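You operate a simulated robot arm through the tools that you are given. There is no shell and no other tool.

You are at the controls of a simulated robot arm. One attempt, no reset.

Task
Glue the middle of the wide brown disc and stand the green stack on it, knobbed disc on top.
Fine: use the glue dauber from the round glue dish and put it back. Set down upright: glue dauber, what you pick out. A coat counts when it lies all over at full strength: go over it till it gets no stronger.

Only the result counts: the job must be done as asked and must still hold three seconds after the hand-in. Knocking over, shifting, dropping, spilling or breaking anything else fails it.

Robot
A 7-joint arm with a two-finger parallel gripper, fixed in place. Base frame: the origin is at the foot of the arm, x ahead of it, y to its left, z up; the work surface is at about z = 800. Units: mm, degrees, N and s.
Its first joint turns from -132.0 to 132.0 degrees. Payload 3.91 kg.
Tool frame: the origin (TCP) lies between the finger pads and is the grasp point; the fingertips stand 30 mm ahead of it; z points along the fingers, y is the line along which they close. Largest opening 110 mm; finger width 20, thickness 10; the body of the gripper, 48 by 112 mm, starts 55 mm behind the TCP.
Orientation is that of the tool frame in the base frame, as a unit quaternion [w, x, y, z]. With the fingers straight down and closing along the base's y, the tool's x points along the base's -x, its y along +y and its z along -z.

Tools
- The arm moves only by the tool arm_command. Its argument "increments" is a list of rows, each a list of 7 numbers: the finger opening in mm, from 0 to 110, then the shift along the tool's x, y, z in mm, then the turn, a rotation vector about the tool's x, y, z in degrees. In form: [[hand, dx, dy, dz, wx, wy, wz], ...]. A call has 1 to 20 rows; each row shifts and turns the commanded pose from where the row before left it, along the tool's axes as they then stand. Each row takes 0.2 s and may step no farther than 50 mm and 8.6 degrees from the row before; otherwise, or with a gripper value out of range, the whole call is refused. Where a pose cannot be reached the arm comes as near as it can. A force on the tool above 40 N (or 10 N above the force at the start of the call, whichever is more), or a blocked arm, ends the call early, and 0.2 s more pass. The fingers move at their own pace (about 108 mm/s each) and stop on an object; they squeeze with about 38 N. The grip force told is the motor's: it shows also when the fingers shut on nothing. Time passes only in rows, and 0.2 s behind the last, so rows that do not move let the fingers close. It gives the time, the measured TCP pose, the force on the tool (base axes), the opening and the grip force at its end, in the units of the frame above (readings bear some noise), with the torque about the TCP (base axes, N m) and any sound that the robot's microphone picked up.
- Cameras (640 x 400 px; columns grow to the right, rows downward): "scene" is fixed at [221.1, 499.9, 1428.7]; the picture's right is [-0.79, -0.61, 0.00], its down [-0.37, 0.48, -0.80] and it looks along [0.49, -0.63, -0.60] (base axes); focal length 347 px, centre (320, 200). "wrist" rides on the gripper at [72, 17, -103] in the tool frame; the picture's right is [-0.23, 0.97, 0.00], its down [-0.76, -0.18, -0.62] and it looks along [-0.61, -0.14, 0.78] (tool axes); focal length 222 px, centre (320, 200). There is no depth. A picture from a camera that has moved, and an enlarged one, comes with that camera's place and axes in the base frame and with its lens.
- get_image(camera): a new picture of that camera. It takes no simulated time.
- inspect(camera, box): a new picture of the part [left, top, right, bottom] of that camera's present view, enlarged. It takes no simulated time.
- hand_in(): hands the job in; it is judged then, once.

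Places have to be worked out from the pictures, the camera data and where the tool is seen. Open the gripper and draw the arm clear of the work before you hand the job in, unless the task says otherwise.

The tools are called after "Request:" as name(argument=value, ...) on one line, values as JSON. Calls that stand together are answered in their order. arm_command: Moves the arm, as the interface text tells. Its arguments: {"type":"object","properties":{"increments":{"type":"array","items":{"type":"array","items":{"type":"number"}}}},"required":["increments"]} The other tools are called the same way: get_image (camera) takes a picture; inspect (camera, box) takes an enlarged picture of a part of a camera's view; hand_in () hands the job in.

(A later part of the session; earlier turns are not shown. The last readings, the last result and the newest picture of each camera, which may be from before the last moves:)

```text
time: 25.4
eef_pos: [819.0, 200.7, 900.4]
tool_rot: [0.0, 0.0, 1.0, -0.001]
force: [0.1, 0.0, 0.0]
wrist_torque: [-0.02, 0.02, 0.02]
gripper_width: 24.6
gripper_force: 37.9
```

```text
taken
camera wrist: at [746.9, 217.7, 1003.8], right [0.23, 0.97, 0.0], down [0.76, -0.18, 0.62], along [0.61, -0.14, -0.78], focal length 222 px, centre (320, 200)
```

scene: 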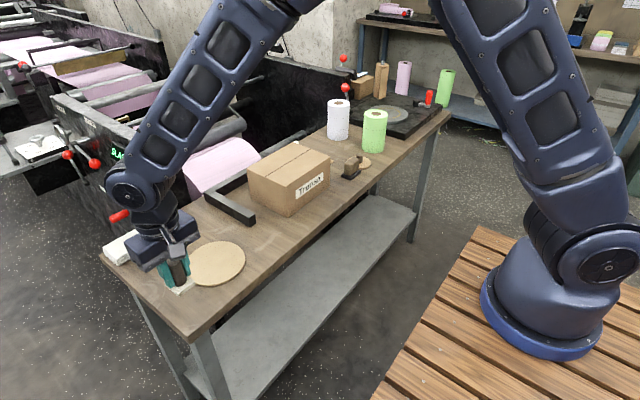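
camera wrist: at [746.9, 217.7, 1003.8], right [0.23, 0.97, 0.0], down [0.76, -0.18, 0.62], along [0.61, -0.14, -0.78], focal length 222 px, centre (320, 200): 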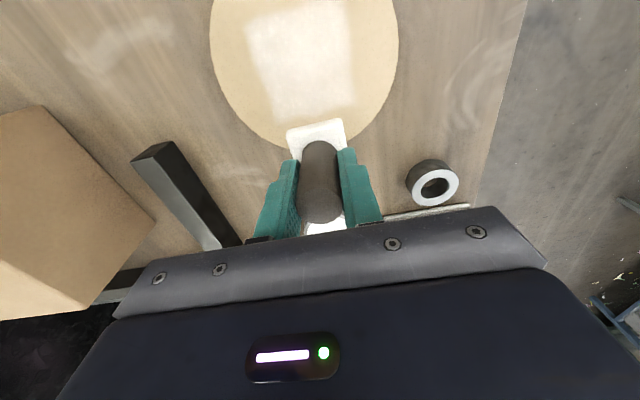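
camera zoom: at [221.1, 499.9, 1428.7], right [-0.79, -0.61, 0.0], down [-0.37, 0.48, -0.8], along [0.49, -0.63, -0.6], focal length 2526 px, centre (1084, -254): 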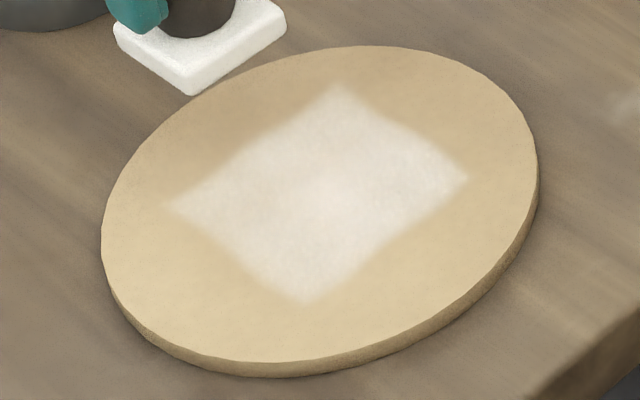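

The film forms a ~68 mm square centred on the disc. I zoom in with the wrist camera for its intensity distribution.

Request:
inspect(camera="wrist", box=[210, 0, 410, 130])

Request:
inspect(camera="scene", box=[195, 240, 237, 283])

```text
3.08 times, centred on (310, 65) of wrist
camera zoom: at [746.9, 217.7, 1003.8], right [0.23, 0.97, 0.0], down [0.76, -0.18, 0.62], along [0.61, -0.14, -0.78], focal length 684 px, centre (351, 615)
```

zoom: 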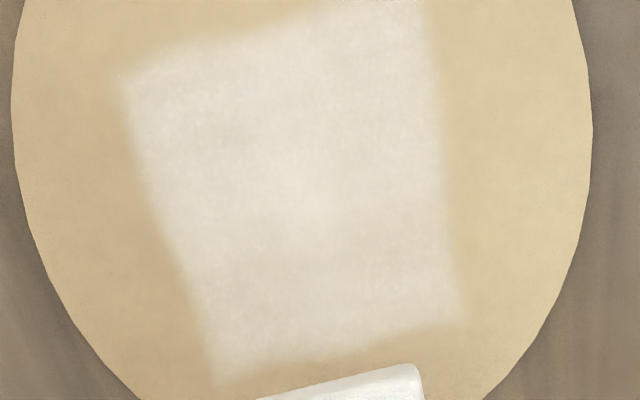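

```text
9.30 times, centred on (216, 262) of scene
camera zoom: at [221.1, 499.9, 1428.7], right [-0.79, -0.61, 0.0], down [-0.37, 0.48, -0.8], along [0.49, -0.63, -0.6], focal length 3231 px, centre (1287, -372)
```

zoom: 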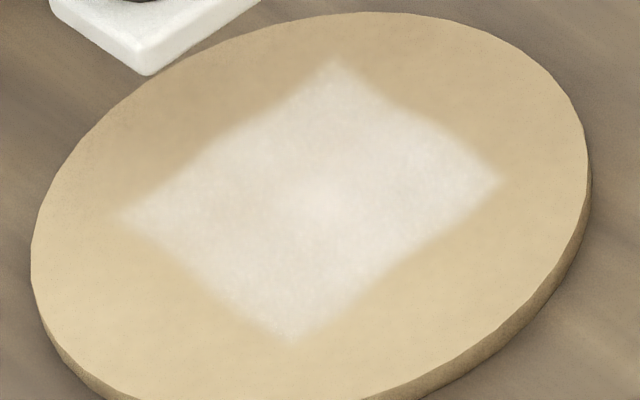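

The film covers a square roughly 66–68 mm around the centre, still translucent. I'll go over it with strokes at y offsets -18, 0 and +18, first getting light contact at one corner.

Request:
arm_command(increments=[[0, 28, -18, 10, 0, 0, 0], [0, 0, 0, 20, 0, 0, 0], [0, 0, 0, 6, 0, 0, 0], [0, 0, 0, 2, 0, 0, 0], [0, 0, 0, 2, 0, 0, 0], [0, 0, 0, 0, 0, 0, 0]])

```text
time: 26.8
eef_pos: [790.9, 180.6, 860.1]
tool_rot: [0.001, 0.0, 1.0, 0.0]
force: [-3.3, -5.0, 17.2]
wrist_torque: [-0.42, 0.21, -0.06]
gripper_width: 24.6
gripper_force: 38.1
```

Force is 17 N here, more than wanted; I raise 1.5 mm before stroking.

Request:
arm_command(increments=[[0, 0, 0, -1.5, 0, 0, 0], [0, 0, 0, 0, 0, 0, 0]])

```text
time: 27.4
eef_pos: [790.9, 180.4, 859.6]
tool_rot: [0.0, 0.0, 1.0, 0.0]
force: [0.7, -0.6, 0.1]
wrist_torque: [0.01, 0.01, 0.02]
gripper_width: 24.9
gripper_force: 38.0
```

Just clear of the disc now. I lower 0.7 mm and do the first stroke toward -x, then read the force.

Request:
arm_command(increments=[[0, 0, 0, 0.7, 0, 0, 0], [0, 6, 0, 0, 0, 0, 0], [0, 6, 0, 0, 0, 0, 0], [0, 6, 0, 0, 0, 0, 0]])

```text
time: 28.4
eef_pos: [771.9, 182.6, 859.4]
tool_rot: [0.0, 0.0, 1.0, 0.0]
force: [0.4, -0.1, 0.2]
wrist_torque: [-0.04, 0.0, -0.01]
gripper_width: 24.5
gripper_force: 38.0
```

Still no force at mid-stroke, so I go 0.7 mm lower and continue.

Request:
arm_command(increments=[[0, 0, 0, 0.7, 0, 0, 0], [0, 6, 0, 0, 0, 0, 0], [0, 6, 0, 0, 0, 0, 0], [0, 6, 0, 0, 0, 0, 0]])

Request:
inspect(camera="scene", box=[150, 210, 270, 300])

```text
time: 29.4
eef_pos: [753.2, 181.8, 859.7]
tool_rot: [0.001, 0.0, 1.0, -0.001]
force: [-0.9, 0.0, -1.1]
wrist_torque: [0.03, 0.0, 0.02]
gripper_width: 24.7
gripper_force: 37.7
```

```text
4.44 times, centred on (210, 255) of scene
camera zoom: at [221.1, 499.9, 1428.7], right [-0.79, -0.61, 0.0], down [-0.37, 0.48, -0.8], along [0.49, -0.63, -0.6], focal length 1544 px, centre (809, -44)
```

zoom: 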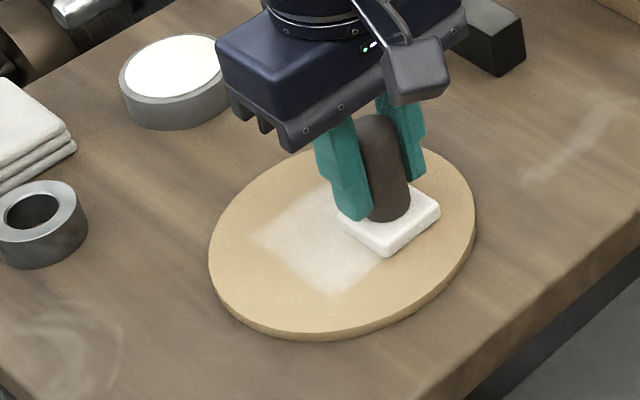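

No contact at this end; I lower gradually until the force shows.

Request:
arm_command(increments=[[0, 0, 0, 1, 0, 0, 0], [0, 0, 0, 0, 0, 0, 0]])

```text
time: 30.0
eef_pos: [754.7, 182.5, 858.8]
tool_rot: [-0.001, 0.0, 1.0, 0.0]
force: [-2.4, -2.7, 7.1]
wrist_torque: [-0.24, 0.05, -0.08]
gripper_width: 24.7
gripper_force: 37.4
```

Contact of 7 N. The arm's height varies with reach (~0.04 mm per mm in x), so I stroke back in +x with a compensating slope.

Request:
arm_command(increments=[[0, -6, 0, -0.25, 0, 0, 0], [0, -6, 0, -0.25, 0, 0, 0], [0, -6, 0, -0.25, 0, 0, 0], [0, -6, 0, -0.25, 0, 0, 0], [0, -6, 0, -0.25, 0, 0, 0], [0, -6, 0, -0.25, 0, 0, 0]])

Request:
inspect(camera="scene", box=[150, 210, 270, 300])

```text
time: 31.4
eef_pos: [787.8, 180.5, 860.6]
tool_rot: [0.0, 0.001, 1.0, 0.0]
force: [0.3, -0.6, -0.2]
wrist_torque: [0.01, 0.01, -0.02]
gripper_width: 24.5
gripper_force: 37.7
```

```text
4.44 times, centred on (210, 255) of scene
camera zoom: at [221.1, 499.9, 1428.7], right [-0.79, -0.61, 0.0], down [-0.37, 0.48, -0.8], along [0.49, -0.63, -0.6], focal length 1544 px, centre (809, -44)
```

zoom: 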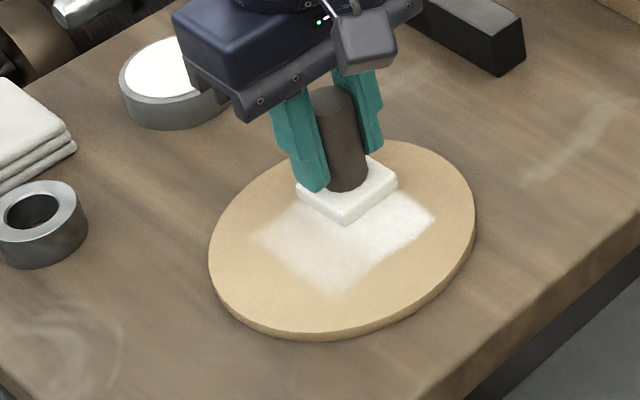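

The coat on the -y side strengthened where contact held. I'll now stroke along y at constant x (more constant reach), starting at x offset +18.

Request:
arm_command(increments=[[0, 0, 0, 0.5, 0, 0, 0], [0, 0, 6, 0, 0, 0, 0], [0, 0, 6, 0, 0, 0, 0], [0, 0, 6, 0, 0, 0, 0]])

```text
time: 32.4
eef_pos: [788.3, 198.6, 858.2]
tool_rot: [0.0, 0.0, 1.0, 0.0]
force: [0.6, -0.3, -0.6]
wrist_torque: [-0.05, -0.02, 0.01]
gripper_width: 24.4
gripper_force: 37.8
```

No contact; I lower 0.8 mm and read again.

Request:
arm_command(increments=[[0, 0, 0, 0.8, 0, 0, 0], [0, 0, 0, 0, 0, 0, 0]])

```text
time: 33.0
eef_pos: [789.1, 198.4, 857.6]
tool_rot: [0.001, 0.001, 1.0, 0.0]
force: [0.6, 2.2, 6.3]
wrist_torque: [0.2, -0.04, -0.04]
gripper_width: 24.4
gripper_force: 38.0
```

Contact 6.3 N now. I stroke to y +18, back to -18 at this height, and read the force.

Request:
arm_command(increments=[[0, 0, 6, 0, 0, 0, 0], [0, 0, 6, 0, 0, 0, 0], [0, 0, 6, 0, 0, 0, 0]])

```text
time: 33.8
eef_pos: [790.6, 216.5, 858.3]
tool_rot: [0.0, 0.0, 1.0, 0.0]
force: [0.4, -0.5, -0.4]
wrist_torque: [0.02, 0.0, 0.02]
gripper_width: 24.4
gripper_force: 38.2
```

Contact fades as it slides — the handle seems to creep up slightly in the grip. I'll stroke while feeding down ~0.15 mm per row to keep light pressure.

Request:
arm_command(increments=[[0, 0, 0, 0.6, 0, 0, 0], [0, 0, -6, 0.15, 0, 0, 0], [0, 0, -6, 0.15, 0, 0, 0], [0, 0, -6, 0.15, 0, 0, 0], [0, 0, -6, 0.15, 0, 0, 0], [0, 0, -6, 0.15, 0, 0, 0], [0, 0, -6, 0.15, 0, 0, 0]])

Request:
inspect(camera="scene", box=[150, 210, 270, 300])

```text
time: 35.4
eef_pos: [791.0, 181.2, 857.8]
tool_rot: [0.0, 0.0, 1.0, 0.0]
force: [1.0, 4.9, 11.4]
wrist_torque: [0.28, -0.05, 0.02]
gripper_width: 24.5
gripper_force: 37.2
```

```text
4.44 times, centred on (210, 255) of scene
camera zoom: at [221.1, 499.9, 1428.7], right [-0.79, -0.61, 0.0], down [-0.37, 0.48, -0.8], along [0.49, -0.63, -0.6], focal length 1544 px, centre (809, -44)
```

zoom: 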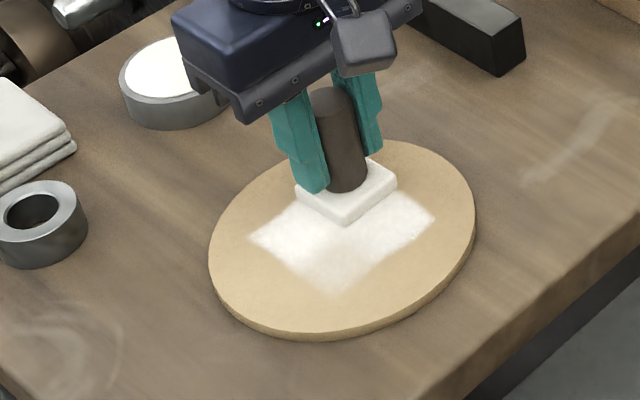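

That worked: 11 N held and the coat is whiter along that band. I continue with the x=0 band and then the x=-18 band.

Request:
arm_command(increments=[[0, 6, 0, 0.1, 0, 0, 0], [0, 6, 0, 0.1, 0, 0, 0], [0, 6, 0, 0.1, 0, 0, 0], [0, 0, 6, 0.1, 0, 0, 0], [0, 0, 6, 0.1, 0, 0, 0], [0, 0, 6, 0.1, 0, 0, 0], [0, 0, 6, 0.1, 0, 0, 0], [0, 0, 6, 0.1, 0, 0, 0], [0, 0, 6, 0.1, 0, 0, 0]])

Request:
inspect(camera="scene", box=[150, 210, 270, 300])

```text
time: 36.5
eef_pos: [771.7, 188.6, 857.9]
tool_rot: [0.0, 0.001, 1.0, 0.0]
force: [-3.3, 0.7, 14.4]
wrist_torque: [0.17, 0.24, -0.01]
gripper_width: 24.2
gripper_force: 38.3
stopped in row 5: the force on the tool passed its limit at 41 N (the readings are from after the stop); the commanded pose is now the measured one
```

```text
4.44 times, centred on (210, 255) of scene
camera zoom: at [221.1, 499.9, 1428.7], right [-0.79, -0.61, 0.0], down [-0.37, 0.48, -0.8], along [0.49, -0.63, -0.6], focal length 1544 px, centre (809, -44)
```

zoom: 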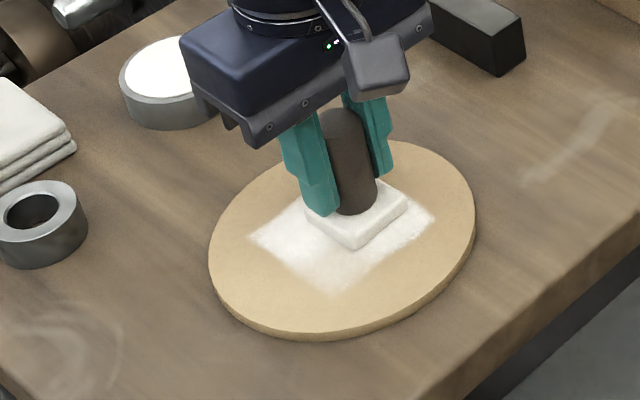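

The force spiked during the x move, probably from the pad tilting about the finger axis. I ease off 0.8 mm and use only y-strokes, lifting for x moves.

Request:
arm_command(increments=[[0, 0, 0, -0.8, 0, 0, 0], [0, 0, 6, 0, 0, 0, 0], [0, 0, 6, 0, 0, 0, 0]])

```text
time: 37.3
eef_pos: [771.2, 199.9, 857.6]
tool_rot: [-0.001, 0.001, 1.0, -0.001]
force: [-0.4, -0.4, -0.2]
wrist_torque: [-0.02, -0.02, -0.03]
gripper_width: 24.4
gripper_force: 38.0
```

Contact lost; I lower 0.5 mm and continue the stroke.

Request:
arm_command(increments=[[0, 0, 0, 0.6, 0, 0, 0], [0, 0, 6, 0, 0, 0, 0], [0, 0, 6, 0, 0, 0, 0], [0, 0, 6, 0, 0, 0, 0]])

```text
time: 38.3
eef_pos: [770.8, 218.6, 857.7]
tool_rot: [0.001, 0.0, 1.0, -0.001]
force: [0.3, 0.3, 6.1]
wrist_torque: [0.17, 0.03, 0.0]
gripper_width: 24.4
gripper_force: 37.5
```

6 N of contact; I stroke the whole x=0 band back to y -18 and look.

Request:
arm_command(increments=[[0, 0, -6, 0, 0, 0, 0], [0, 0, -6, 0, 0, 0, 0], [0, 0, -6, 0, 0, 0, 0], [0, 0, -6, 0, 0, 0, 0], [0, 0, -6, 0, 0, 0, 0], [0, 0, -6, 0, 0, 0, 0]])

Request:
inspect(camera="scene", box=[150, 210, 270, 300])

```text
time: 39.7
eef_pos: [772.8, 181.6, 858.2]
tool_rot: [0.0, 0.001, 1.0, 0.0]
force: [0.7, 7.3, 19.6]
wrist_torque: [0.5, -0.09, -0.06]
gripper_width: 24.4
gripper_force: 38.2
```

```text
4.44 times, centred on (210, 255) of scene
camera zoom: at [221.1, 499.9, 1428.7], right [-0.79, -0.61, 0.0], down [-0.37, 0.48, -0.8], along [0.49, -0.63, -0.6], focal length 1544 px, centre (809, -44)
```

zoom: 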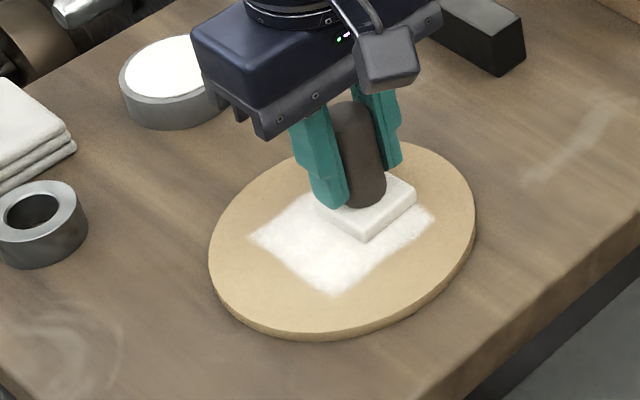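

Coat got notably whiter. I lift 3 mm, shift to the x = -18 band, and come back down slightly lighter.

Request:
arm_command(increments=[[0, 0, 0, -3, 0, 0, 0], [0, 9, 0, 0, 0, 0, 0], [0, 9, 0, 0, 0, 0, 0], [0, 0, 0, 2.3, 0, 0, 0], [0, 0, 0, 0, 0, 0, 0]])

```text
time: 40.9
eef_pos: [753.3, 182.4, 857.4]
tool_rot: [0.001, 0.001, 1.0, 0.0]
force: [-2.4, -1.0, 25.2]
wrist_torque: [0.1, 0.17, -0.01]
gripper_width: 24.6
gripper_force: 38.1
```

25 N is too much; I raise 1 mm and stroke toward +y.

Request:
arm_command(increments=[[0, 0, 0, -1, 0, 0, 0], [0, 0, 6, 0, 0, 0, 0], [0, 0, 6, 0, 0, 0, 0]])

```text
time: 41.7
eef_pos: [754.5, 193.9, 857.1]
tool_rot: [-0.001, 0.002, 1.0, 0.0]
force: [-0.1, -3.9, 6.5]
wrist_torque: [-0.16, -0.06, -0.02]
gripper_width: 24.2
gripper_force: 38.0
```

Good light contact at 6.5 N; I finish the stroke to y +18.

Request:
arm_command(increments=[[0, 0, 6, 0, 0, 0, 0], [0, 0, 6, 0, 0, 0, 0], [0, 0, 6, 0, 0, 0, 0], [0, 0, 6, 0, 0, 0, 0]])

Request:
inspect(camera="scene", box=[150, 210, 270, 300])

```text
time: 42.7
eef_pos: [753.7, 217.6, 859.1]
tool_rot: [-0.002, 0.001, 1.0, -0.001]
force: [0.0, -0.4, 0.0]
wrist_torque: [0.01, 0.02, -0.04]
gripper_width: 24.2
gripper_force: 37.9
```

```text
4.44 times, centred on (210, 255) of scene
camera zoom: at [221.1, 499.9, 1428.7], right [-0.79, -0.61, 0.0], down [-0.37, 0.48, -0.8], along [0.49, -0.63, -0.6], focal length 1544 px, centre (809, -44)
```

zoom: 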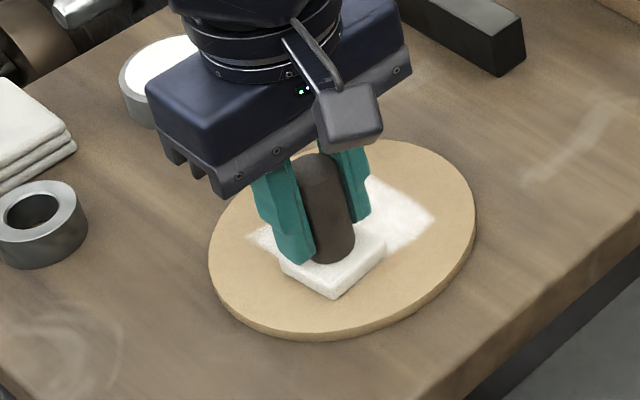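

Contact faded toward +y again, so the height slopes ~0.15 mm per 6 mm in y. I get contact here and stroke back with that slope.

Request:
arm_command(increments=[[0, 0, 0, 0.8, 0, 0, 0], [0, 0, -6, -0.1, 0, 0, 0], [0, 0, -6, -0.15, 0, 0, 0], [0, 0, -6, -0.15, 0, 0, 0]])

```text
time: 43.7
eef_pos: [753.9, 200.5, 858.2]
tool_rot: [0.0, 0.001, 1.0, -0.001]
force: [1.1, 3.9, 8.7]
wrist_torque: [0.36, -0.02, -0.02]
gripper_width: 24.4
gripper_force: 38.1
```

Request:
arm_command(increments=[[0, 0, -6, -0.15, 0, 0, 0], [0, 0, -6, -0.15, 0, 0, 0], [0, 0, -6, -0.15, 0, 0, 0]])

Request:
inspect(camera="scene", box=[150, 210, 270, 300])

```text
time: 44.5
eef_pos: [754.0, 181.6, 858.0]
tool_rot: [-0.001, 0.001, 1.0, -0.002]
force: [0.1, 1.2, 2.3]
wrist_torque: [0.19, -0.02, 0.0]
gripper_width: 24.4
gripper_force: 37.8
```

```text
4.44 times, centred on (210, 255) of scene
camera zoom: at [221.1, 499.9, 1428.7], right [-0.79, -0.61, 0.0], down [-0.37, 0.48, -0.8], along [0.49, -0.63, -0.6], focal length 1544 px, centre (809, -44)
```

zoom: 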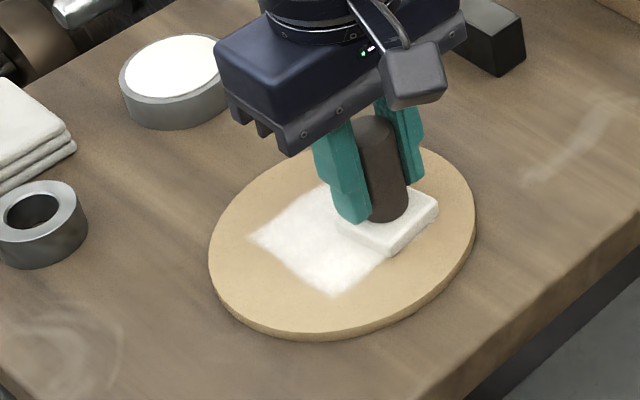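

The coat is nearly white all over. I lift and move aside to inspect its uniformity and the pad's load.

Request:
arm_command(increments=[[0, 0, 0, -15, 0, 0, 0], [0, -30, 9, -20, 0, 0, 0], [0, -40, 9, -5, 0, 0, 0], [0, 0, 0, 0, 0, 0, 0], [0, 0, 0, 0, 0, 0, 0]])

Request:
inspect(camera="scene", box=[180, 235, 250, 290])

Request:
get_image(camera="wrist")

Request:
inspect(camera="wrist", box=[210, 0, 410, 140])

```text
time: 45.7
eef_pos: [821.9, 201.2, 895.8]
tool_rot: [0.0, 0.002, 1.0, -0.002]
force: [0.0, 0.0, -0.3]
wrist_torque: [0.01, -0.02, 0.0]
gripper_width: 24.6
gripper_force: 37.8
```

```text
7.27 times, centred on (215, 262) of scene
camera zoom: at [221.1, 499.9, 1428.7], right [-0.79, -0.61, 0.0], down [-0.37, 0.48, -0.8], along [0.49, -0.63, -0.6], focal length 2526 px, centre (1084, -254)
```

zoom: 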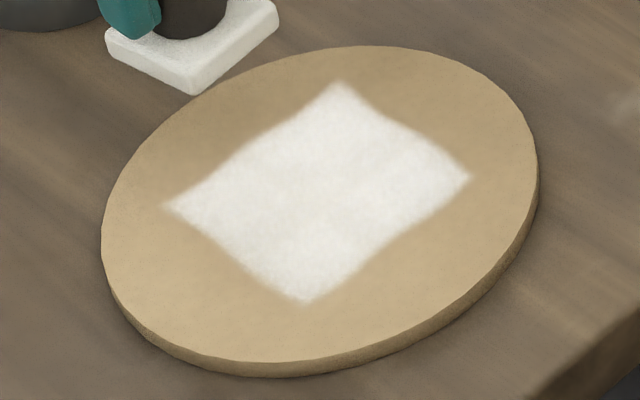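

```text
taken
camera wrist: at [750.6, 218.8, 1000.1], right [0.23, 0.97, 0.0], down [0.76, -0.18, 0.62], along [0.61, -0.14, -0.78], focal length 222 px, centre (320, 200)
```

wrist: 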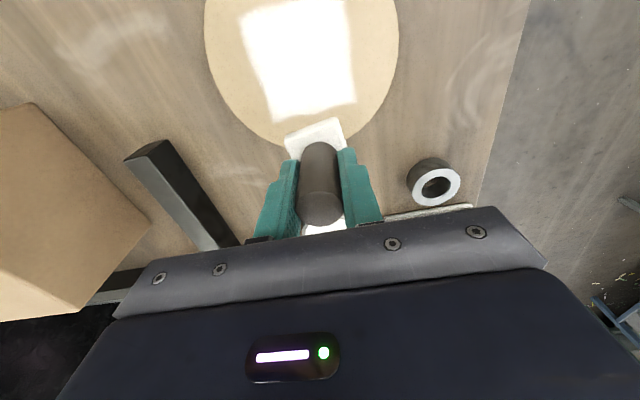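

```text
2.86 times, centred on (310, 70) of wrist
camera zoom: at [750.6, 218.8, 1000.1], right [0.23, 0.97, 0.0], down [0.76, -0.18, 0.62], along [0.61, -0.14, -0.78], focal length 635 px, centre (349, 571)
```

zoom: 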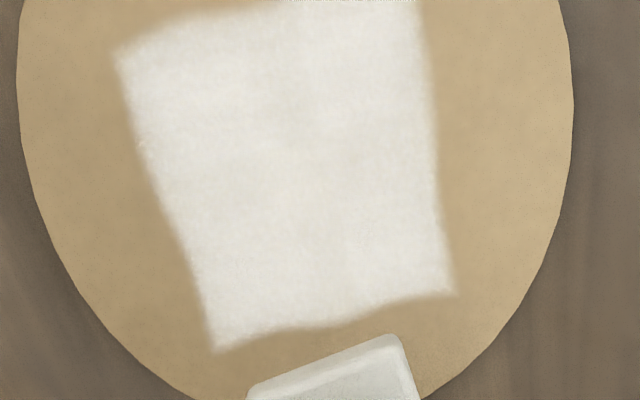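

The coat looks quite white but slightly mottled, and I can't tell yet if it's at full strength. I go re-load the dauber: back over the dish at (940.8, 184).

Request:
arm_command(increments=[[0, -39.6, -5.7, -3, 0, 0, 0], [0, -39.6, -5.7, 0, 0, 0, 0], [0, -39.6, -5.7, 0, 0, 0, 0], [0, 0, 0, 10, 0, 0, 0], [0, 0, 0, 10, 0, 0, 0], [0, 0, 0, 0, 0, 0, 0], [0, 0, 0, 0, 0, 0, 0]])

Request:
inspect(camera="scene", box=[140, 195, 220, 255])

Request:
inspect(camera="wrist", box=[220, 80, 420, 240])

```text
time: 47.3
eef_pos: [940.9, 183.5, 879.9]
tool_rot: [0.0, 0.001, 1.0, -0.001]
force: [0.0, 0.2, -0.1]
wrist_torque: [-0.01, 0.0, 0.0]
gripper_width: 24.4
gripper_force: 37.7
```

```text
6.67 times, centred on (180, 225) of scene
camera zoom: at [221.1, 499.9, 1428.7], right [-0.79, -0.61, 0.0], down [-0.37, 0.48, -0.8], along [0.49, -0.63, -0.6], focal length 2316 px, centre (1253, 33)
```

zoom: 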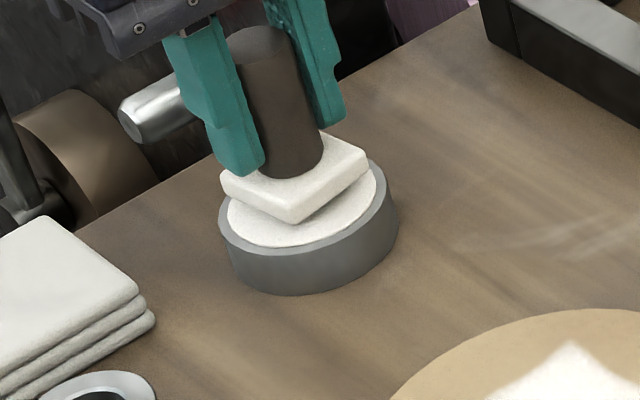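

```text
2.50 times, centred on (320, 160) of wrist
camera zoom: at [868.8, 201.9, 983.9], right [0.23, 0.97, 0.0], down [0.76, -0.18, 0.62], along [0.61, -0.14, -0.78], focal length 555 px, centre (320, 300)
```

zoom: 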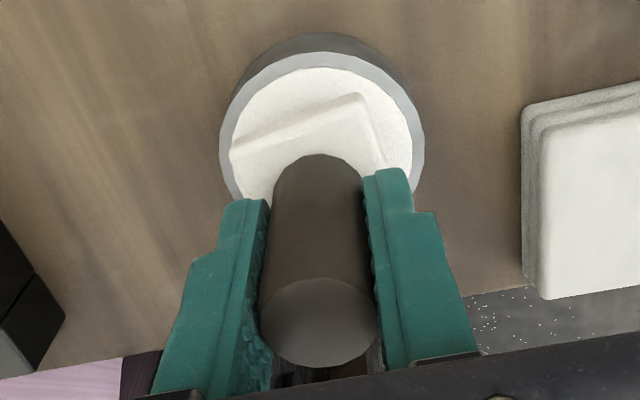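

Pad is centred above the glue (slightly yawed). I lower it to the glue in small steps.

Request:
arm_command(increments=[[0, 0, 0, 4, 0, 0, 0], [0, 0, 0, 3.5, 0, 0, 0], [0, 0, 0, 0, 0, 0, 0]])

```text
time: 48.1
eef_pos: [941.3, 185.5, 872.7]
tool_rot: [0.0, 0.001, 1.0, -0.001]
force: [0.5, 0.0, -0.4]
wrist_torque: [0.02, -0.01, -0.02]
gripper_width: 24.6
gripper_force: 38.1
```

Request:
arm_command(increments=[[0, 0, 0, 1.5, 0, 0, 0], [0, 0, 0, 0, 0, 0, 0]])

```text
time: 48.7
eef_pos: [942.9, 184.1, 871.9]
tool_rot: [0.0, 0.001, 1.0, 0.0]
force: [1.3, 1.0, 2.9]
wrist_torque: [0.08, -0.03, -0.02]
gripper_width: 24.7
gripper_force: 38.1
```

Contact at 2.9 N in the glue. I dwell, lift straight up and carry it back above the disc, starting at the (+18, -18) corner.

Request:
arm_command(increments=[[0, 0, 0, 0, 0, 0, 0], [0, 0, 0, 0, 0, 0, 0], [0, 0, 0, -5, 0, 0, 0], [0, 0, 0, -20, 0, 0, 0], [0, 30, 0, -10, 0, 0, 0], [0, 40, 0, 0, 0, 0, 0], [0, 40, -2, 0, 0, 0, 0], [0, 42, 0, 0, 0, 0, 0], [0, 0, 0, 20, 0, 0, 0], [0, 0, 0, 20, 0, 0, 0], [0, 0, 0, 0, 0, 0, 0], [0, 0, 0, 0, 0, 0, 0]])

Request:
inspect(camera="scene", box=[150, 210, 270, 300])

```text
time: 51.3
eef_pos: [790.6, 181.0, 867.5]
tool_rot: [0.0, 0.002, 1.0, -0.001]
force: [-0.1, 0.0, -0.8]
wrist_torque: [0.04, -0.02, 0.02]
gripper_width: 24.8
gripper_force: 37.7
```

```text
4.44 times, centred on (210, 255) of scene
camera zoom: at [221.1, 499.9, 1428.7], right [-0.79, -0.61, 0.0], down [-0.37, 0.48, -0.8], along [0.49, -0.63, -0.6], focal length 1544 px, centre (809, -44)
```

zoom: 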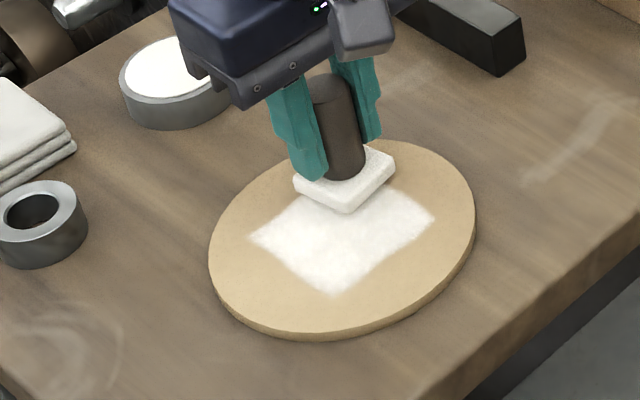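

At (790, 181) about 9 mm above contact. I lower to contact for another full pass.

Request:
arm_command(increments=[[0, 0, 0, 5, 0, 0, 0], [0, 0, 0, 3, 0, 0, 0], [0, 0, 0, 0, 0, 0, 0]])

```text
time: 52.1
eef_pos: [791.7, 181.5, 859.7]
tool_rot: [0.0, 0.001, 1.0, -0.001]
force: [-0.3, -0.7, -0.2]
wrist_torque: [-0.01, 0.0, 0.02]
gripper_width: 24.3
gripper_force: 38.0
```

Request:
arm_command(increments=[[0, 0, 0, 1, 0, 0, 0], [0, 0, 0, 0.5, 0, 0, 0], [0, 0, 0, 0, 0, 0, 0]])

```text
time: 52.9
eef_pos: [789.9, 181.0, 857.5]
tool_rot: [0.0, 0.001, 1.0, 0.0]
force: [-1.6, -0.7, 10.8]
wrist_torque: [0.02, 0.06, 0.0]
gripper_width: 24.7
gripper_force: 38.1
```

10.8 N of contact. I stroke along +y with a slight downward feed, in two parts so I can watch the force.

Request:
arm_command(increments=[[0, 0, 6, 0.1, 0, 0, 0], [0, 0, 6, 0.15, 0, 0, 0], [0, 0, 6, 0.15, 0, 0, 0]])

```text
time: 53.7
eef_pos: [791.9, 198.5, 858.4]
tool_rot: [0.001, 0.001, 1.0, -0.001]
force: [2.1, -6.5, 14.5]
wrist_torque: [-0.15, -0.07, -0.02]
gripper_width: 24.8
gripper_force: 38.7
```

Request:
arm_command(increments=[[0, 0, 6, 0, 0, 0, 0], [0, 0, 6, 0.1, 0, 0, 0], [0, 0, 6, 0.1, 0, 0, 0]])

Request:
inspect(camera="scene", box=[150, 210, 270, 300])

```text
time: 54.5
eef_pos: [791.4, 218.2, 857.1]
tool_rot: [-0.001, 0.001, 1.0, 0.001]
force: [0.4, -3.9, 11.0]
wrist_torque: [-0.12, 0.02, -0.02]
gripper_width: 24.6
gripper_force: 38.0
```

```text
4.44 times, centred on (210, 255) of scene
camera zoom: at [221.1, 499.9, 1428.7], right [-0.79, -0.61, 0.0], down [-0.37, 0.48, -0.8], along [0.49, -0.63, -0.6], focal length 1544 px, centre (809, -44)
```

zoom: 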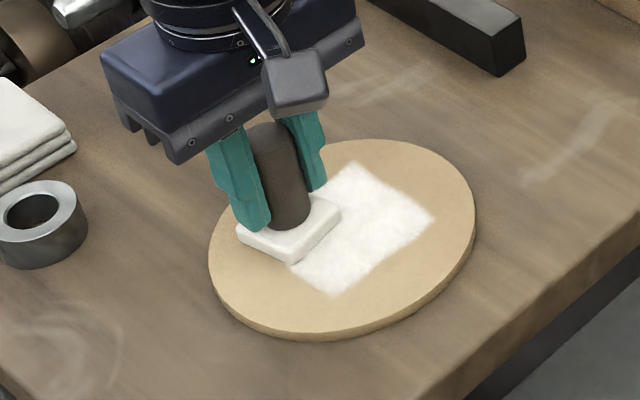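

Good pressure (11 N) throughout. Now the return stroke over the same band.

Request:
arm_command(increments=[[0, 0, -6, -0.1, 0, 0, 0], [0, 0, -6, -0.1, 0, 0, 0], [0, 0, -6, -0.1, 0, 0, 0], [0, 0, -6, -0.1, 0, 0, 0], [0, 0, -6, -0.1, 0, 0, 0], [0, 0, -6, -0.1, 0, 0, 0]])

```text
time: 55.9
eef_pos: [791.4, 180.6, 860.1]
tool_rot: [0.0, 0.0, 1.0, -0.001]
force: [-1.1, 0.1, -1.5]
wrist_torque: [0.0, -0.01, -0.02]
gripper_width: 24.5
gripper_force: 38.2
```

Now I shift to the x = 0 band (off contact) and lower for contact there.

Request:
arm_command(increments=[[0, 9, 0, -0.5, 0, 0, 0], [0, 9, 0, 0, 0, 0, 0], [0, 0, 0, 1.2, 0, 0, 0], [0, 0, 0, 0.4, 0, 0, 0], [0, 0, 0, 0, 0, 0, 0]])

```text
time: 57.1
eef_pos: [772.7, 180.9, 857.0]
tool_rot: [0.001, 0.001, 1.0, 0.0]
force: [-1.9, 0.2, 27.5]
wrist_torque: [0.02, 0.19, -0.01]
gripper_width: 24.5
gripper_force: 37.8
```

27.5 N is a bit heavy; I raise 0.8 mm and stroke to +y with a small feed.

Request:
arm_command(increments=[[0, 0, 0, -0.8, 0, 0, 0], [0, 0, 6, 0.1, 0, 0, 0], [0, 0, 6, 0.1, 0, 0, 0], [0, 0, 6, 0.1, 0, 0, 0]])

```text
time: 58.1
eef_pos: [771.3, 199.7, 856.6]
tool_rot: [-0.001, 0.001, 1.0, -0.001]
force: [-0.4, -3.8, 10.1]
wrist_torque: [-0.09, -0.06, -0.02]
gripper_width: 24.4
gripper_force: 38.6
```

Request:
arm_command(increments=[[0, 0, 6, 0.15, 0, 0, 0], [0, 0, 6, 0.15, 0, 0, 0], [0, 0, 6, 0.15, 0, 0, 0]])

```text
time: 58.9
eef_pos: [773.4, 217.1, 856.8]
tool_rot: [0.001, 0.001, 1.0, 0.0]
force: [-1.5, -10.9, 28.4]
wrist_torque: [-0.36, 0.09, 0.04]
gripper_width: 24.5
gripper_force: 38.3
```

Slightly heavy at the end; I ease 0.8 mm and return along the band.

Request:
arm_command(increments=[[0, 0, 0, -0.8, 0, 0, 0], [0, 0, -6, -0.05, 0, 0, 0], [0, 0, -6, -0.05, 0, 0, 0], [0, 0, -6, -0.05, 0, 0, 0]])

```text
time: 59.9
eef_pos: [772.3, 198.6, 858.8]
tool_rot: [-0.002, 0.001, 1.0, 0.0]
force: [-0.1, 0.5, 0.0]
wrist_torque: [-0.02, 0.02, 0.04]
gripper_width: 24.5
gripper_force: 38.1
```

Request:
arm_command(increments=[[0, 0, 0, 0.6, 0, 0, 0], [0, 0, -6, 0, 0, 0, 0], [0, 0, -6, -0.05, 0, 0, 0], [0, 0, -6, -0.05, 0, 0, 0]])

Request:
inspect(camera="scene", box=[150, 210, 270, 300])

```text
time: 60.9
eef_pos: [773.2, 182.1, 857.2]
tool_rot: [0.0, 0.001, 1.0, 0.001]
force: [0.7, 4.4, 9.1]
wrist_torque: [0.21, 0.03, -0.03]
gripper_width: 24.4
gripper_force: 38.4
```

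```text
4.44 times, centred on (210, 255) of scene
camera zoom: at [221.1, 499.9, 1428.7], right [-0.79, -0.61, 0.0], down [-0.37, 0.48, -0.8], along [0.49, -0.63, -0.6], focal length 1544 px, centre (809, -44)
```

zoom: 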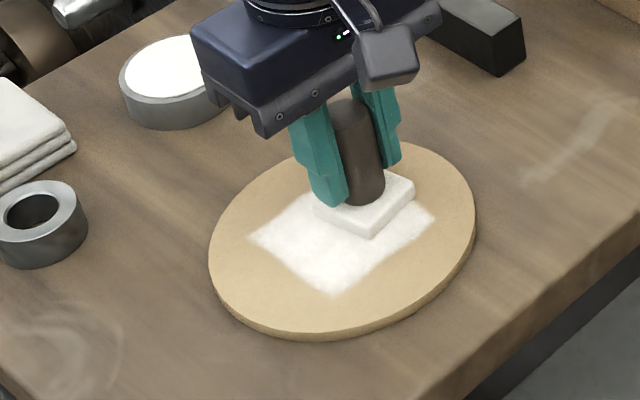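

Now the x = -18 band: lift 2 mm, shift, lower to light contact.

Request:
arm_command(increments=[[0, 0, 0, -2, 0, 0, 0], [0, 9, 0, 0, 0, 0, 0], [0, 9, 0, 0, 0, 0, 0], [0, 0, 0, 1.4, 0, 0, 0], [0, 0, 0, 0, 0, 0, 0]])

```text
time: 62.1
eef_pos: [754.9, 182.4, 857.1]
tool_rot: [0.0, 0.0, 1.0, 0.0]
force: [-0.3, 0.2, 1.5]
wrist_torque: [0.02, -0.01, 0.03]
gripper_width: 24.4
gripper_force: 38.1
```

Request:
arm_command(increments=[[0, 0, 0, 0.6, 0, 0, 0], [0, 0, 6, 0.1, 0, 0, 0], [0, 0, 6, 0.1, 0, 0, 0], [0, 0, 6, 0.1, 0, 0, 0]])

```text
time: 63.1
eef_pos: [756.1, 199.0, 858.9]
tool_rot: [0.0, 0.002, 1.0, -0.001]
force: [0.8, -4.8, 10.2]
wrist_torque: [-0.17, -0.02, 0.0]
gripper_width: 24.6
gripper_force: 37.2
```

10 N, good. I finish the stroke to +y and come back.

Request:
arm_command(increments=[[0, 0, 6, 0.1, 0, 0, 0], [0, 0, 6, 0.1, 0, 0, 0], [0, 0, 6, 0.1, 0, 0, 0]])

```text
time: 63.9
eef_pos: [755.6, 217.3, 857.4]
tool_rot: [0.001, 0.0, 1.0, -0.001]
force: [1.1, -6.4, 14.0]
wrist_torque: [-0.22, -0.04, 0.01]
gripper_width: 24.6
gripper_force: 38.1
```

Request:
arm_command(increments=[[0, 0, -6, -0.05, 0, 0, 0], [0, 0, -6, -0.05, 0, 0, 0], [0, 0, -6, -0.1, 0, 0, 0], [0, 0, -6, -0.1, 0, 0, 0], [0, 0, -6, -0.1, 0, 0, 0], [0, 0, -6, -0.1, 0, 0, 0]])

Request:
inspect(camera="scene", box=[150, 210, 270, 300])

```text
time: 65.3
eef_pos: [753.1, 181.5, 858.0]
tool_rot: [-0.002, 0.002, 1.0, -0.002]
force: [0.3, 2.7, 9.2]
wrist_torque: [0.18, -0.06, 0.0]
gripper_width: 24.5
gripper_force: 37.6
```

```text
4.44 times, centred on (210, 255) of scene
camera zoom: at [221.1, 499.9, 1428.7], right [-0.79, -0.61, 0.0], down [-0.37, 0.48, -0.8], along [0.49, -0.63, -0.6], focal length 1544 px, centre (809, -44)
```

zoom: 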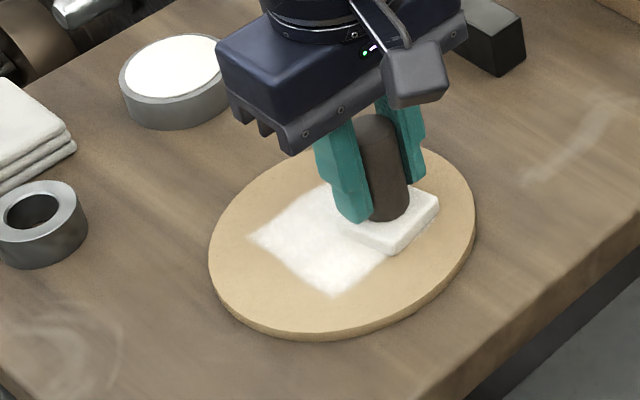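

I lift and step aside to the same spot as before for a direct comparison of the coat.

Request:
arm_command(increments=[[0, 0, 0, -15, 0, 0, 0], [0, -30, 9, -20, 0, 0, 0], [0, -40, 9, -5, 0, 0, 0], [0, 0, 0, 0, 0, 0, 0], [0, 0, 0, 0, 0, 0, 0]])

Request:
inspect(camera="scene", box=[180, 235, 250, 290])

Request:
inspect(camera="wrist", box=[210, 0, 410, 140])

```text
time: 66.5
eef_pos: [824.2, 200.0, 898.8]
tool_rot: [0.0, 0.001, 1.0, -0.001]
force: [-0.8, -0.5, -0.7]
wrist_torque: [-0.04, 0.01, 0.0]
gripper_width: 24.4
gripper_force: 38.0
```

```text
7.27 times, centred on (215, 262) of scene
camera zoom: at [221.1, 499.9, 1428.7], right [-0.79, -0.61, 0.0], down [-0.37, 0.48, -0.8], along [0.49, -0.63, -0.6], focal length 2526 px, centre (1084, -254)
```

zoom: 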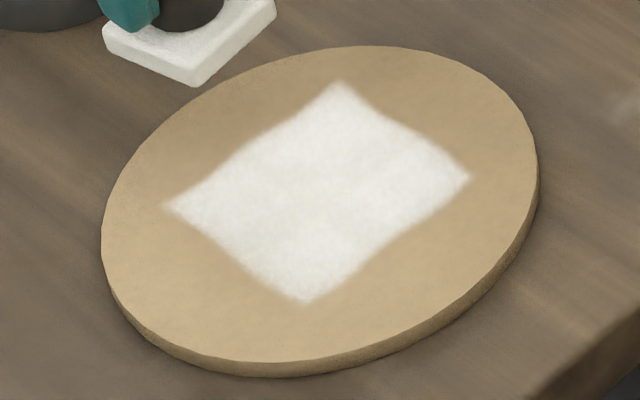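

```text
2.86 times, centred on (310, 70) of wrist
camera zoom: at [752.2, 218.0, 1001.6], right [0.23, 0.97, 0.0], down [0.76, -0.18, 0.62], along [0.61, -0.14, -0.78], focal length 635 px, centre (349, 571)
```

zoom: 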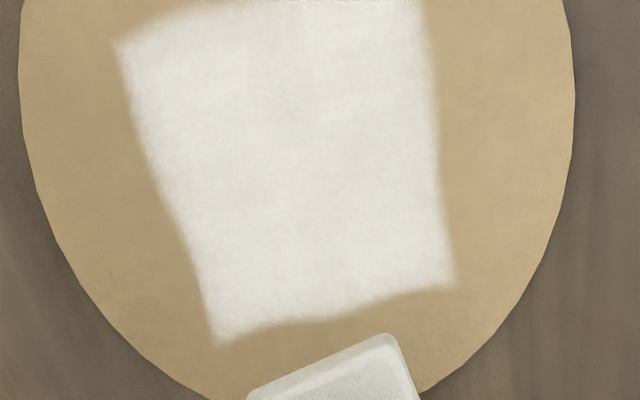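

The coat now looks practically the same as after the first pass — near saturation. To be certain, I reload once more and do one final full pass. First the dish.

Request:
arm_command(increments=[[0, -39, -5.3, 0, 0, 0, 0], [0, -39, -5.3, 0, 0, 0, 0], [0, -39, -5.3, 0, 0, 0, 0], [0, 0, 0, 10, 0, 0, 0], [0, 0, 0, 8, 0, 0, 0], [0, 0, 0, 0, 0, 0, 0], [0, 0, 0, 0, 0, 0, 0]])

Request:
inspect(camera="scene", box=[140, 195, 220, 255])

Request:
inspect(camera="wrist", box=[220, 80, 420, 240])

```text
time: 68.1
eef_pos: [941.8, 183.3, 881.9]
tool_rot: [0.0, 0.0, 1.0, -0.001]
force: [-0.1, 0.0, -0.3]
wrist_torque: [-0.01, 0.0, 0.03]
gripper_width: 24.4
gripper_force: 37.8
```

```text
6.67 times, centred on (180, 225) of scene
camera zoom: at [221.1, 499.9, 1428.7], right [-0.79, -0.61, 0.0], down [-0.37, 0.48, -0.8], along [0.49, -0.63, -0.6], focal length 2316 px, centre (1253, 33)
```

zoom: 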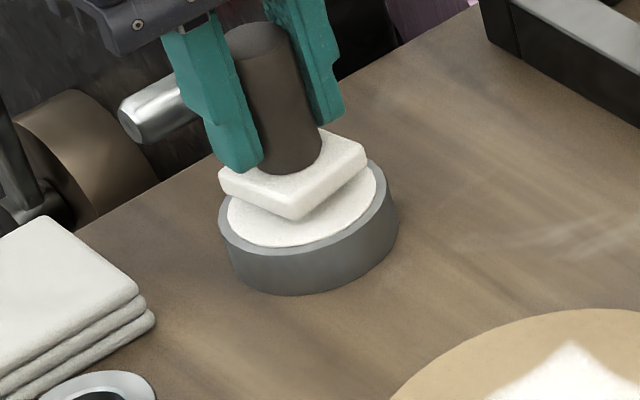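

```text
2.50 times, centred on (320, 160) of wrist
camera zoom: at [869.5, 201.7, 985.0], right [0.23, 0.97, 0.0], down [0.76, -0.18, 0.62], along [0.61, -0.14, -0.78], focal length 555 px, centre (320, 300)
```

zoom: 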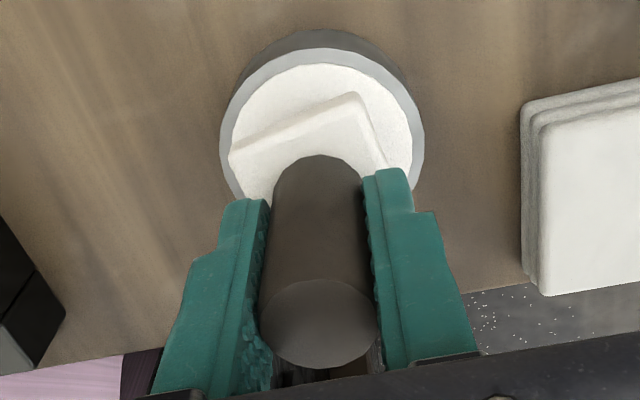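

The pad is still white. I dip it again, stepping down to contact.

Request:
arm_command(increments=[[0, 0, 0, 5, 0, 0, 0], [0, 0, 0, 4, 0, 0, 0], [0, 0, 0, 0, 0, 0, 0]])

```text
time: 68.9
eef_pos: [942.3, 184.9, 873.1]
tool_rot: [0.0, 0.001, 1.0, -0.001]
force: [-0.3, 0.1, -0.7]
wrist_torque: [-0.02, 0.01, -0.01]
gripper_width: 24.4
gripper_force: 38.0
```

Request:
arm_command(increments=[[0, 0, 0, 1.5, 0, 0, 0], [0, 0, 0, 0.5, 0, 0, 0], [0, 0, 0, 0, 0, 0, 0]])

```text
time: 69.7
eef_pos: [942.3, 184.8, 872.1]
tool_rot: [0.001, 0.0, 1.0, 0.0]
force: [-1.7, 4.6, 27.3]
wrist_torque: [0.16, 0.21, -0.02]
gripper_width: 24.5
gripper_force: 38.1
```

Firm contact with the glue; I lift off straight and carry it back above the (+18, -18) start.

Request:
arm_command(increments=[[0, 0, 0, -2, 0, 0, 0], [0, 0, 0, -5, 0, 0, 0], [0, 0, 0, -20, 0, 0, 0], [0, 30, 0, -10, 0, 0, 0], [0, 40, 0, 0, 0, 0, 0], [0, 40, -3, 0, 0, 0, 0], [0, 42, 0, 0, 0, 0, 0], [0, 0, 0, 20, 0, 0, 0], [0, 0, 0, 20, 0, 0, 0], [0, 0, 0, 0, 0, 0, 0], [0, 0, 0, 8, 0, 0, 0], [0, 0, 0, 0, 0, 0, 0]])

```text
time: 72.3
eef_pos: [790.9, 180.7, 857.7]
tool_rot: [0.001, 0.001, 1.0, 0.0]
force: [-3.4, -0.9, 7.7]
wrist_torque: [0.0, 0.08, -0.03]
gripper_width: 24.5
gripper_force: 38.4
```

In contact at 7.7 N. I stroke to +y and back on the x = +18 band.

Request:
arm_command(increments=[[0, 0, 6, 0.1, 0, 0, 0], [0, 0, 6, 0.15, 0, 0, 0], [0, 0, 6, 0.15, 0, 0, 0], [0, 0, 6, 0.1, 0, 0, 0], [0, 0, 6, 0.1, 0, 0, 0], [0, 0, 6, 0.1, 0, 0, 0]])

```text
time: 73.7
eef_pos: [789.8, 217.5, 858.3]
tool_rot: [-0.002, 0.001, 1.0, 0.0]
force: [0.3, -0.3, 0.2]
wrist_torque: [0.01, -0.02, 0.01]
gripper_width: 24.5
gripper_force: 37.6
```

Request:
arm_command(increments=[[0, 0, 0, 0.7, 0, 0, 0], [0, 0, -6, 0, 0, 0, 0], [0, 0, -6, -0.05, 0, 0, 0], [0, 0, -6, -0.05, 0, 0, 0], [0, 0, -6, -0.05, 0, 0, 0], [0, 0, -6, -0.05, 0, 0, 0], [0, 0, -6, -0.05, 0, 0, 0]])

```text
time: 75.3
eef_pos: [787.2, 182.1, 857.3]
tool_rot: [0.0, 0.0, 1.0, 0.001]
force: [-0.7, 9.0, 23.7]
wrist_torque: [0.36, 0.04, 0.0]
gripper_width: 24.4
gripper_force: 37.6
```

Good pressure on that return. Now I lift, shift to the x = 0 band and stroke there.

Request:
arm_command(increments=[[0, 0, 0, -2, 0, 0, 0], [0, 9, 0, 0, 0, 0, 0], [0, 9, 0, 0, 0, 0, 0], [0, 0, 0, 1.2, 0, 0, 0], [0, 0, 0, 0, 0, 0, 0]])

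```text
time: 76.5
eef_pos: [771.9, 180.9, 857.6]
tool_rot: [-0.001, 0.001, 1.0, 0.0]
force: [-0.6, -0.5, -0.3]
wrist_torque: [0.03, 0.0, -0.02]
gripper_width: 24.3
gripper_force: 37.9
```

Request:
arm_command(increments=[[0, 0, 0, 1.0, 0, 0, 0], [0, 0, 6, 0.1, 0, 0, 0], [0, 0, 6, 0.1, 0, 0, 0], [0, 0, 6, 0.1, 0, 0, 0], [0, 0, 6, 0.1, 0, 0, 0], [0, 0, 6, 0.1, 0, 0, 0], [0, 0, 6, 0.1, 0, 0, 0]])

```text
time: 78.1
eef_pos: [772.5, 216.5, 857.9]
tool_rot: [0.001, 0.001, 1.0, 0.0]
force: [2.3, -9.7, 26.4]
wrist_torque: [-0.37, -0.01, -0.03]
gripper_width: 24.8
gripper_force: 38.4
```

Request:
arm_command(increments=[[0, 0, 0, -0.5, 0, 0, 0], [0, 0, -6, 0, 0, 0, 0], [0, 0, -6, 0, 0, 0, 0], [0, 0, -6, 0, 0, 0, 0], [0, 0, -6, -0.05, 0, 0, 0], [0, 0, -6, -0.05, 0, 0, 0], [0, 0, -6, -0.05, 0, 0, 0]])

```text
time: 79.7
eef_pos: [771.0, 179.9, 857.9]
tool_rot: [0.0, 0.002, 1.0, -0.001]
force: [1.1, 9.9, 24.5]
wrist_torque: [0.38, -0.07, -0.01]
gripper_width: 24.3
gripper_force: 38.5
```

Good contact all along. Lift and shift to the last band at x = -18.

Request:
arm_command(increments=[[0, 0, 0, -2, 0, 0, 0], [0, 9, 0, 0, 0, 0, 0], [0, 9, 0, 0, 0, 0, 0], [0, 0, 0, 1.5, 0, 0, 0], [0, 0, 0, 0, 0, 0, 0]])

```text
time: 80.9
eef_pos: [752.9, 181.2, 858.1]
tool_rot: [0.001, 0.0, 1.0, 0.0]
force: [-6.0, -1.5, 13.4]
wrist_torque: [-0.06, 0.28, -0.01]
gripper_width: 24.7
gripper_force: 38.1
```

Request:
arm_command(increments=[[0, 0, 6, 0, 0, 0, 0], [0, 0, 6, 0.1, 0, 0, 0], [0, 0, 6, 0.1, 0, 0, 0], [0, 0, 6, 0.1, 0, 0, 0], [0, 0, 6, 0.1, 0, 0, 0], [0, 0, 6, 0.1, 0, 0, 0]])

```text
time: 82.3
eef_pos: [753.9, 217.7, 856.9]
tool_rot: [0.0, 0.0, 1.0, -0.001]
force: [-0.4, -4.0, 10.5]
wrist_torque: [-0.11, -0.06, -0.01]
gripper_width: 24.6
gripper_force: 37.6
```

Request:
arm_command(increments=[[0, 0, -6, 0, 0, 0, 0], [0, 0, -6, 0, 0, 0, 0], [0, 0, -6, 0, 0, 0, 0], [0, 0, -6, -0.05, 0, 0, 0], [0, 0, -6, -0.05, 0, 0, 0], [0, 0, -6, -0.05, 0, 0, 0]])

```text
time: 83.7
eef_pos: [754.1, 179.0, 858.0]
tool_rot: [-0.001, 0.001, 1.0, -0.001]
force: [0.5, 0.7, 0.4]
wrist_torque: [0.01, 0.02, 0.02]
gripper_width: 24.4
gripper_force: 37.8
```

The last pass is done. I lift and move to the same viewing spot to compare with the earlier pictures.

Request:
arm_command(increments=[[0, 0, 0, -15, 0, 0, 0], [0, -30, 9, -20, 0, 0, 0], [0, -40, 9, -5, 0, 0, 0], [0, 0, 0, 0, 0, 0, 0], [0, 0, 0, 0, 0, 0, 0]])

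Request:
inspect(camera="scene", box=[180, 235, 250, 290])

Request:
inspect(camera="wrist", box=[210, 0, 410, 140])

```text
time: 84.9
eef_pos: [826.1, 199.6, 897.6]
tool_rot: [0.0, 0.0, 1.0, -0.002]
force: [-0.5, -0.7, -0.5]
wrist_torque: [0.03, -0.05, -0.01]
gripper_width: 24.4
gripper_force: 38.2
```

```text
7.27 times, centred on (215, 262) of scene
camera zoom: at [221.1, 499.9, 1428.7], right [-0.79, -0.61, 0.0], down [-0.37, 0.48, -0.8], along [0.49, -0.63, -0.6], focal length 2526 px, centre (1084, -254)
```

zoom: 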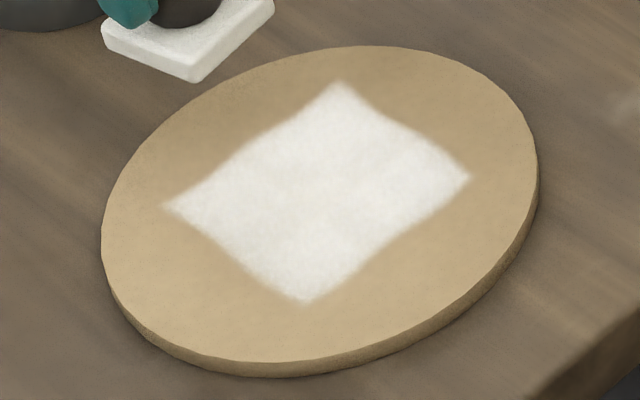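

```text
2.86 times, centred on (310, 70) of wrist
camera zoom: at [754.2, 217.1, 1001.2], right [0.23, 0.97, 0.0], down [0.76, -0.18, 0.62], along [0.61, -0.14, -0.78], focal length 635 px, centre (349, 571)
```

zoom: 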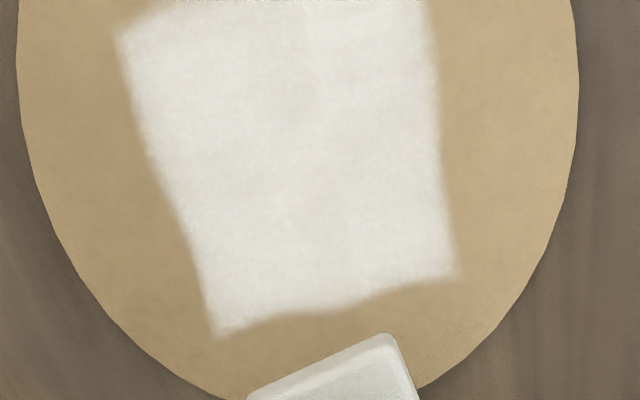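

The coat is unchanged from the previous pass, so it is at full strength. Now I put the dauber back at its original place (710.4, 316.3).

Request:
arm_command(increments=[[0, 0, 0, -10, 0, 0, 0], [0, 29, 29.2, 0, 0, 0, 0], [0, 29, 29.2, 0, 0, 0, 0], [0, 29, 29.2, 0, 0, 0, 0], [0, 28.5, 29.2, 0, 0, 0, 0], [0, 0, 0, 20, 0, 0, 0], [0, 0, 0, 25, 0, 0, 0], [0, 0, 0, 8, 0, 0, 0], [0, 0, 0, 0, 0, 0, 0]])

Request:
inspect(camera="scene", box=[130, 240, 250, 330])

```text
time: 86.9
eef_pos: [709.3, 314.7, 853.9]
tool_rot: [0.0, 0.002, 1.0, 0.0]
force: [-0.1, -0.4, -0.5]
wrist_torque: [0.02, 0.01, 0.0]
gripper_width: 24.3
gripper_force: 37.9
```

```text
4.44 times, centred on (190, 285) of scene
camera zoom: at [221.1, 499.9, 1428.7], right [-0.79, -0.61, 0.0], down [-0.37, 0.48, -0.8], along [0.49, -0.63, -0.6], focal length 1544 px, centre (898, -178)
```

zoom: 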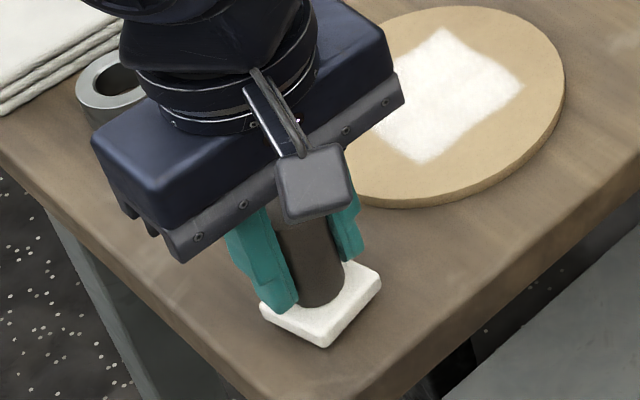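

Hovering ~6 mm above its home spot; I nudge +1.5 mm in y and lower in small steps until it touches.

Request:
arm_command(increments=[[0, -1, 1.5, 3, 0, 0, 0], [0, 0, 0, 2, 0, 0, 0], [0, 0, 0, 0, 0, 0, 0]])

```text
time: 87.7
eef_pos: [709.1, 317.6, 850.4]
tool_rot: [-0.001, 0.001, 1.0, 0.0]
force: [-2.0, -1.7, 9.4]
wrist_torque: [-0.04, 0.07, 0.0]
gripper_width: 24.5
gripper_force: 38.1
```

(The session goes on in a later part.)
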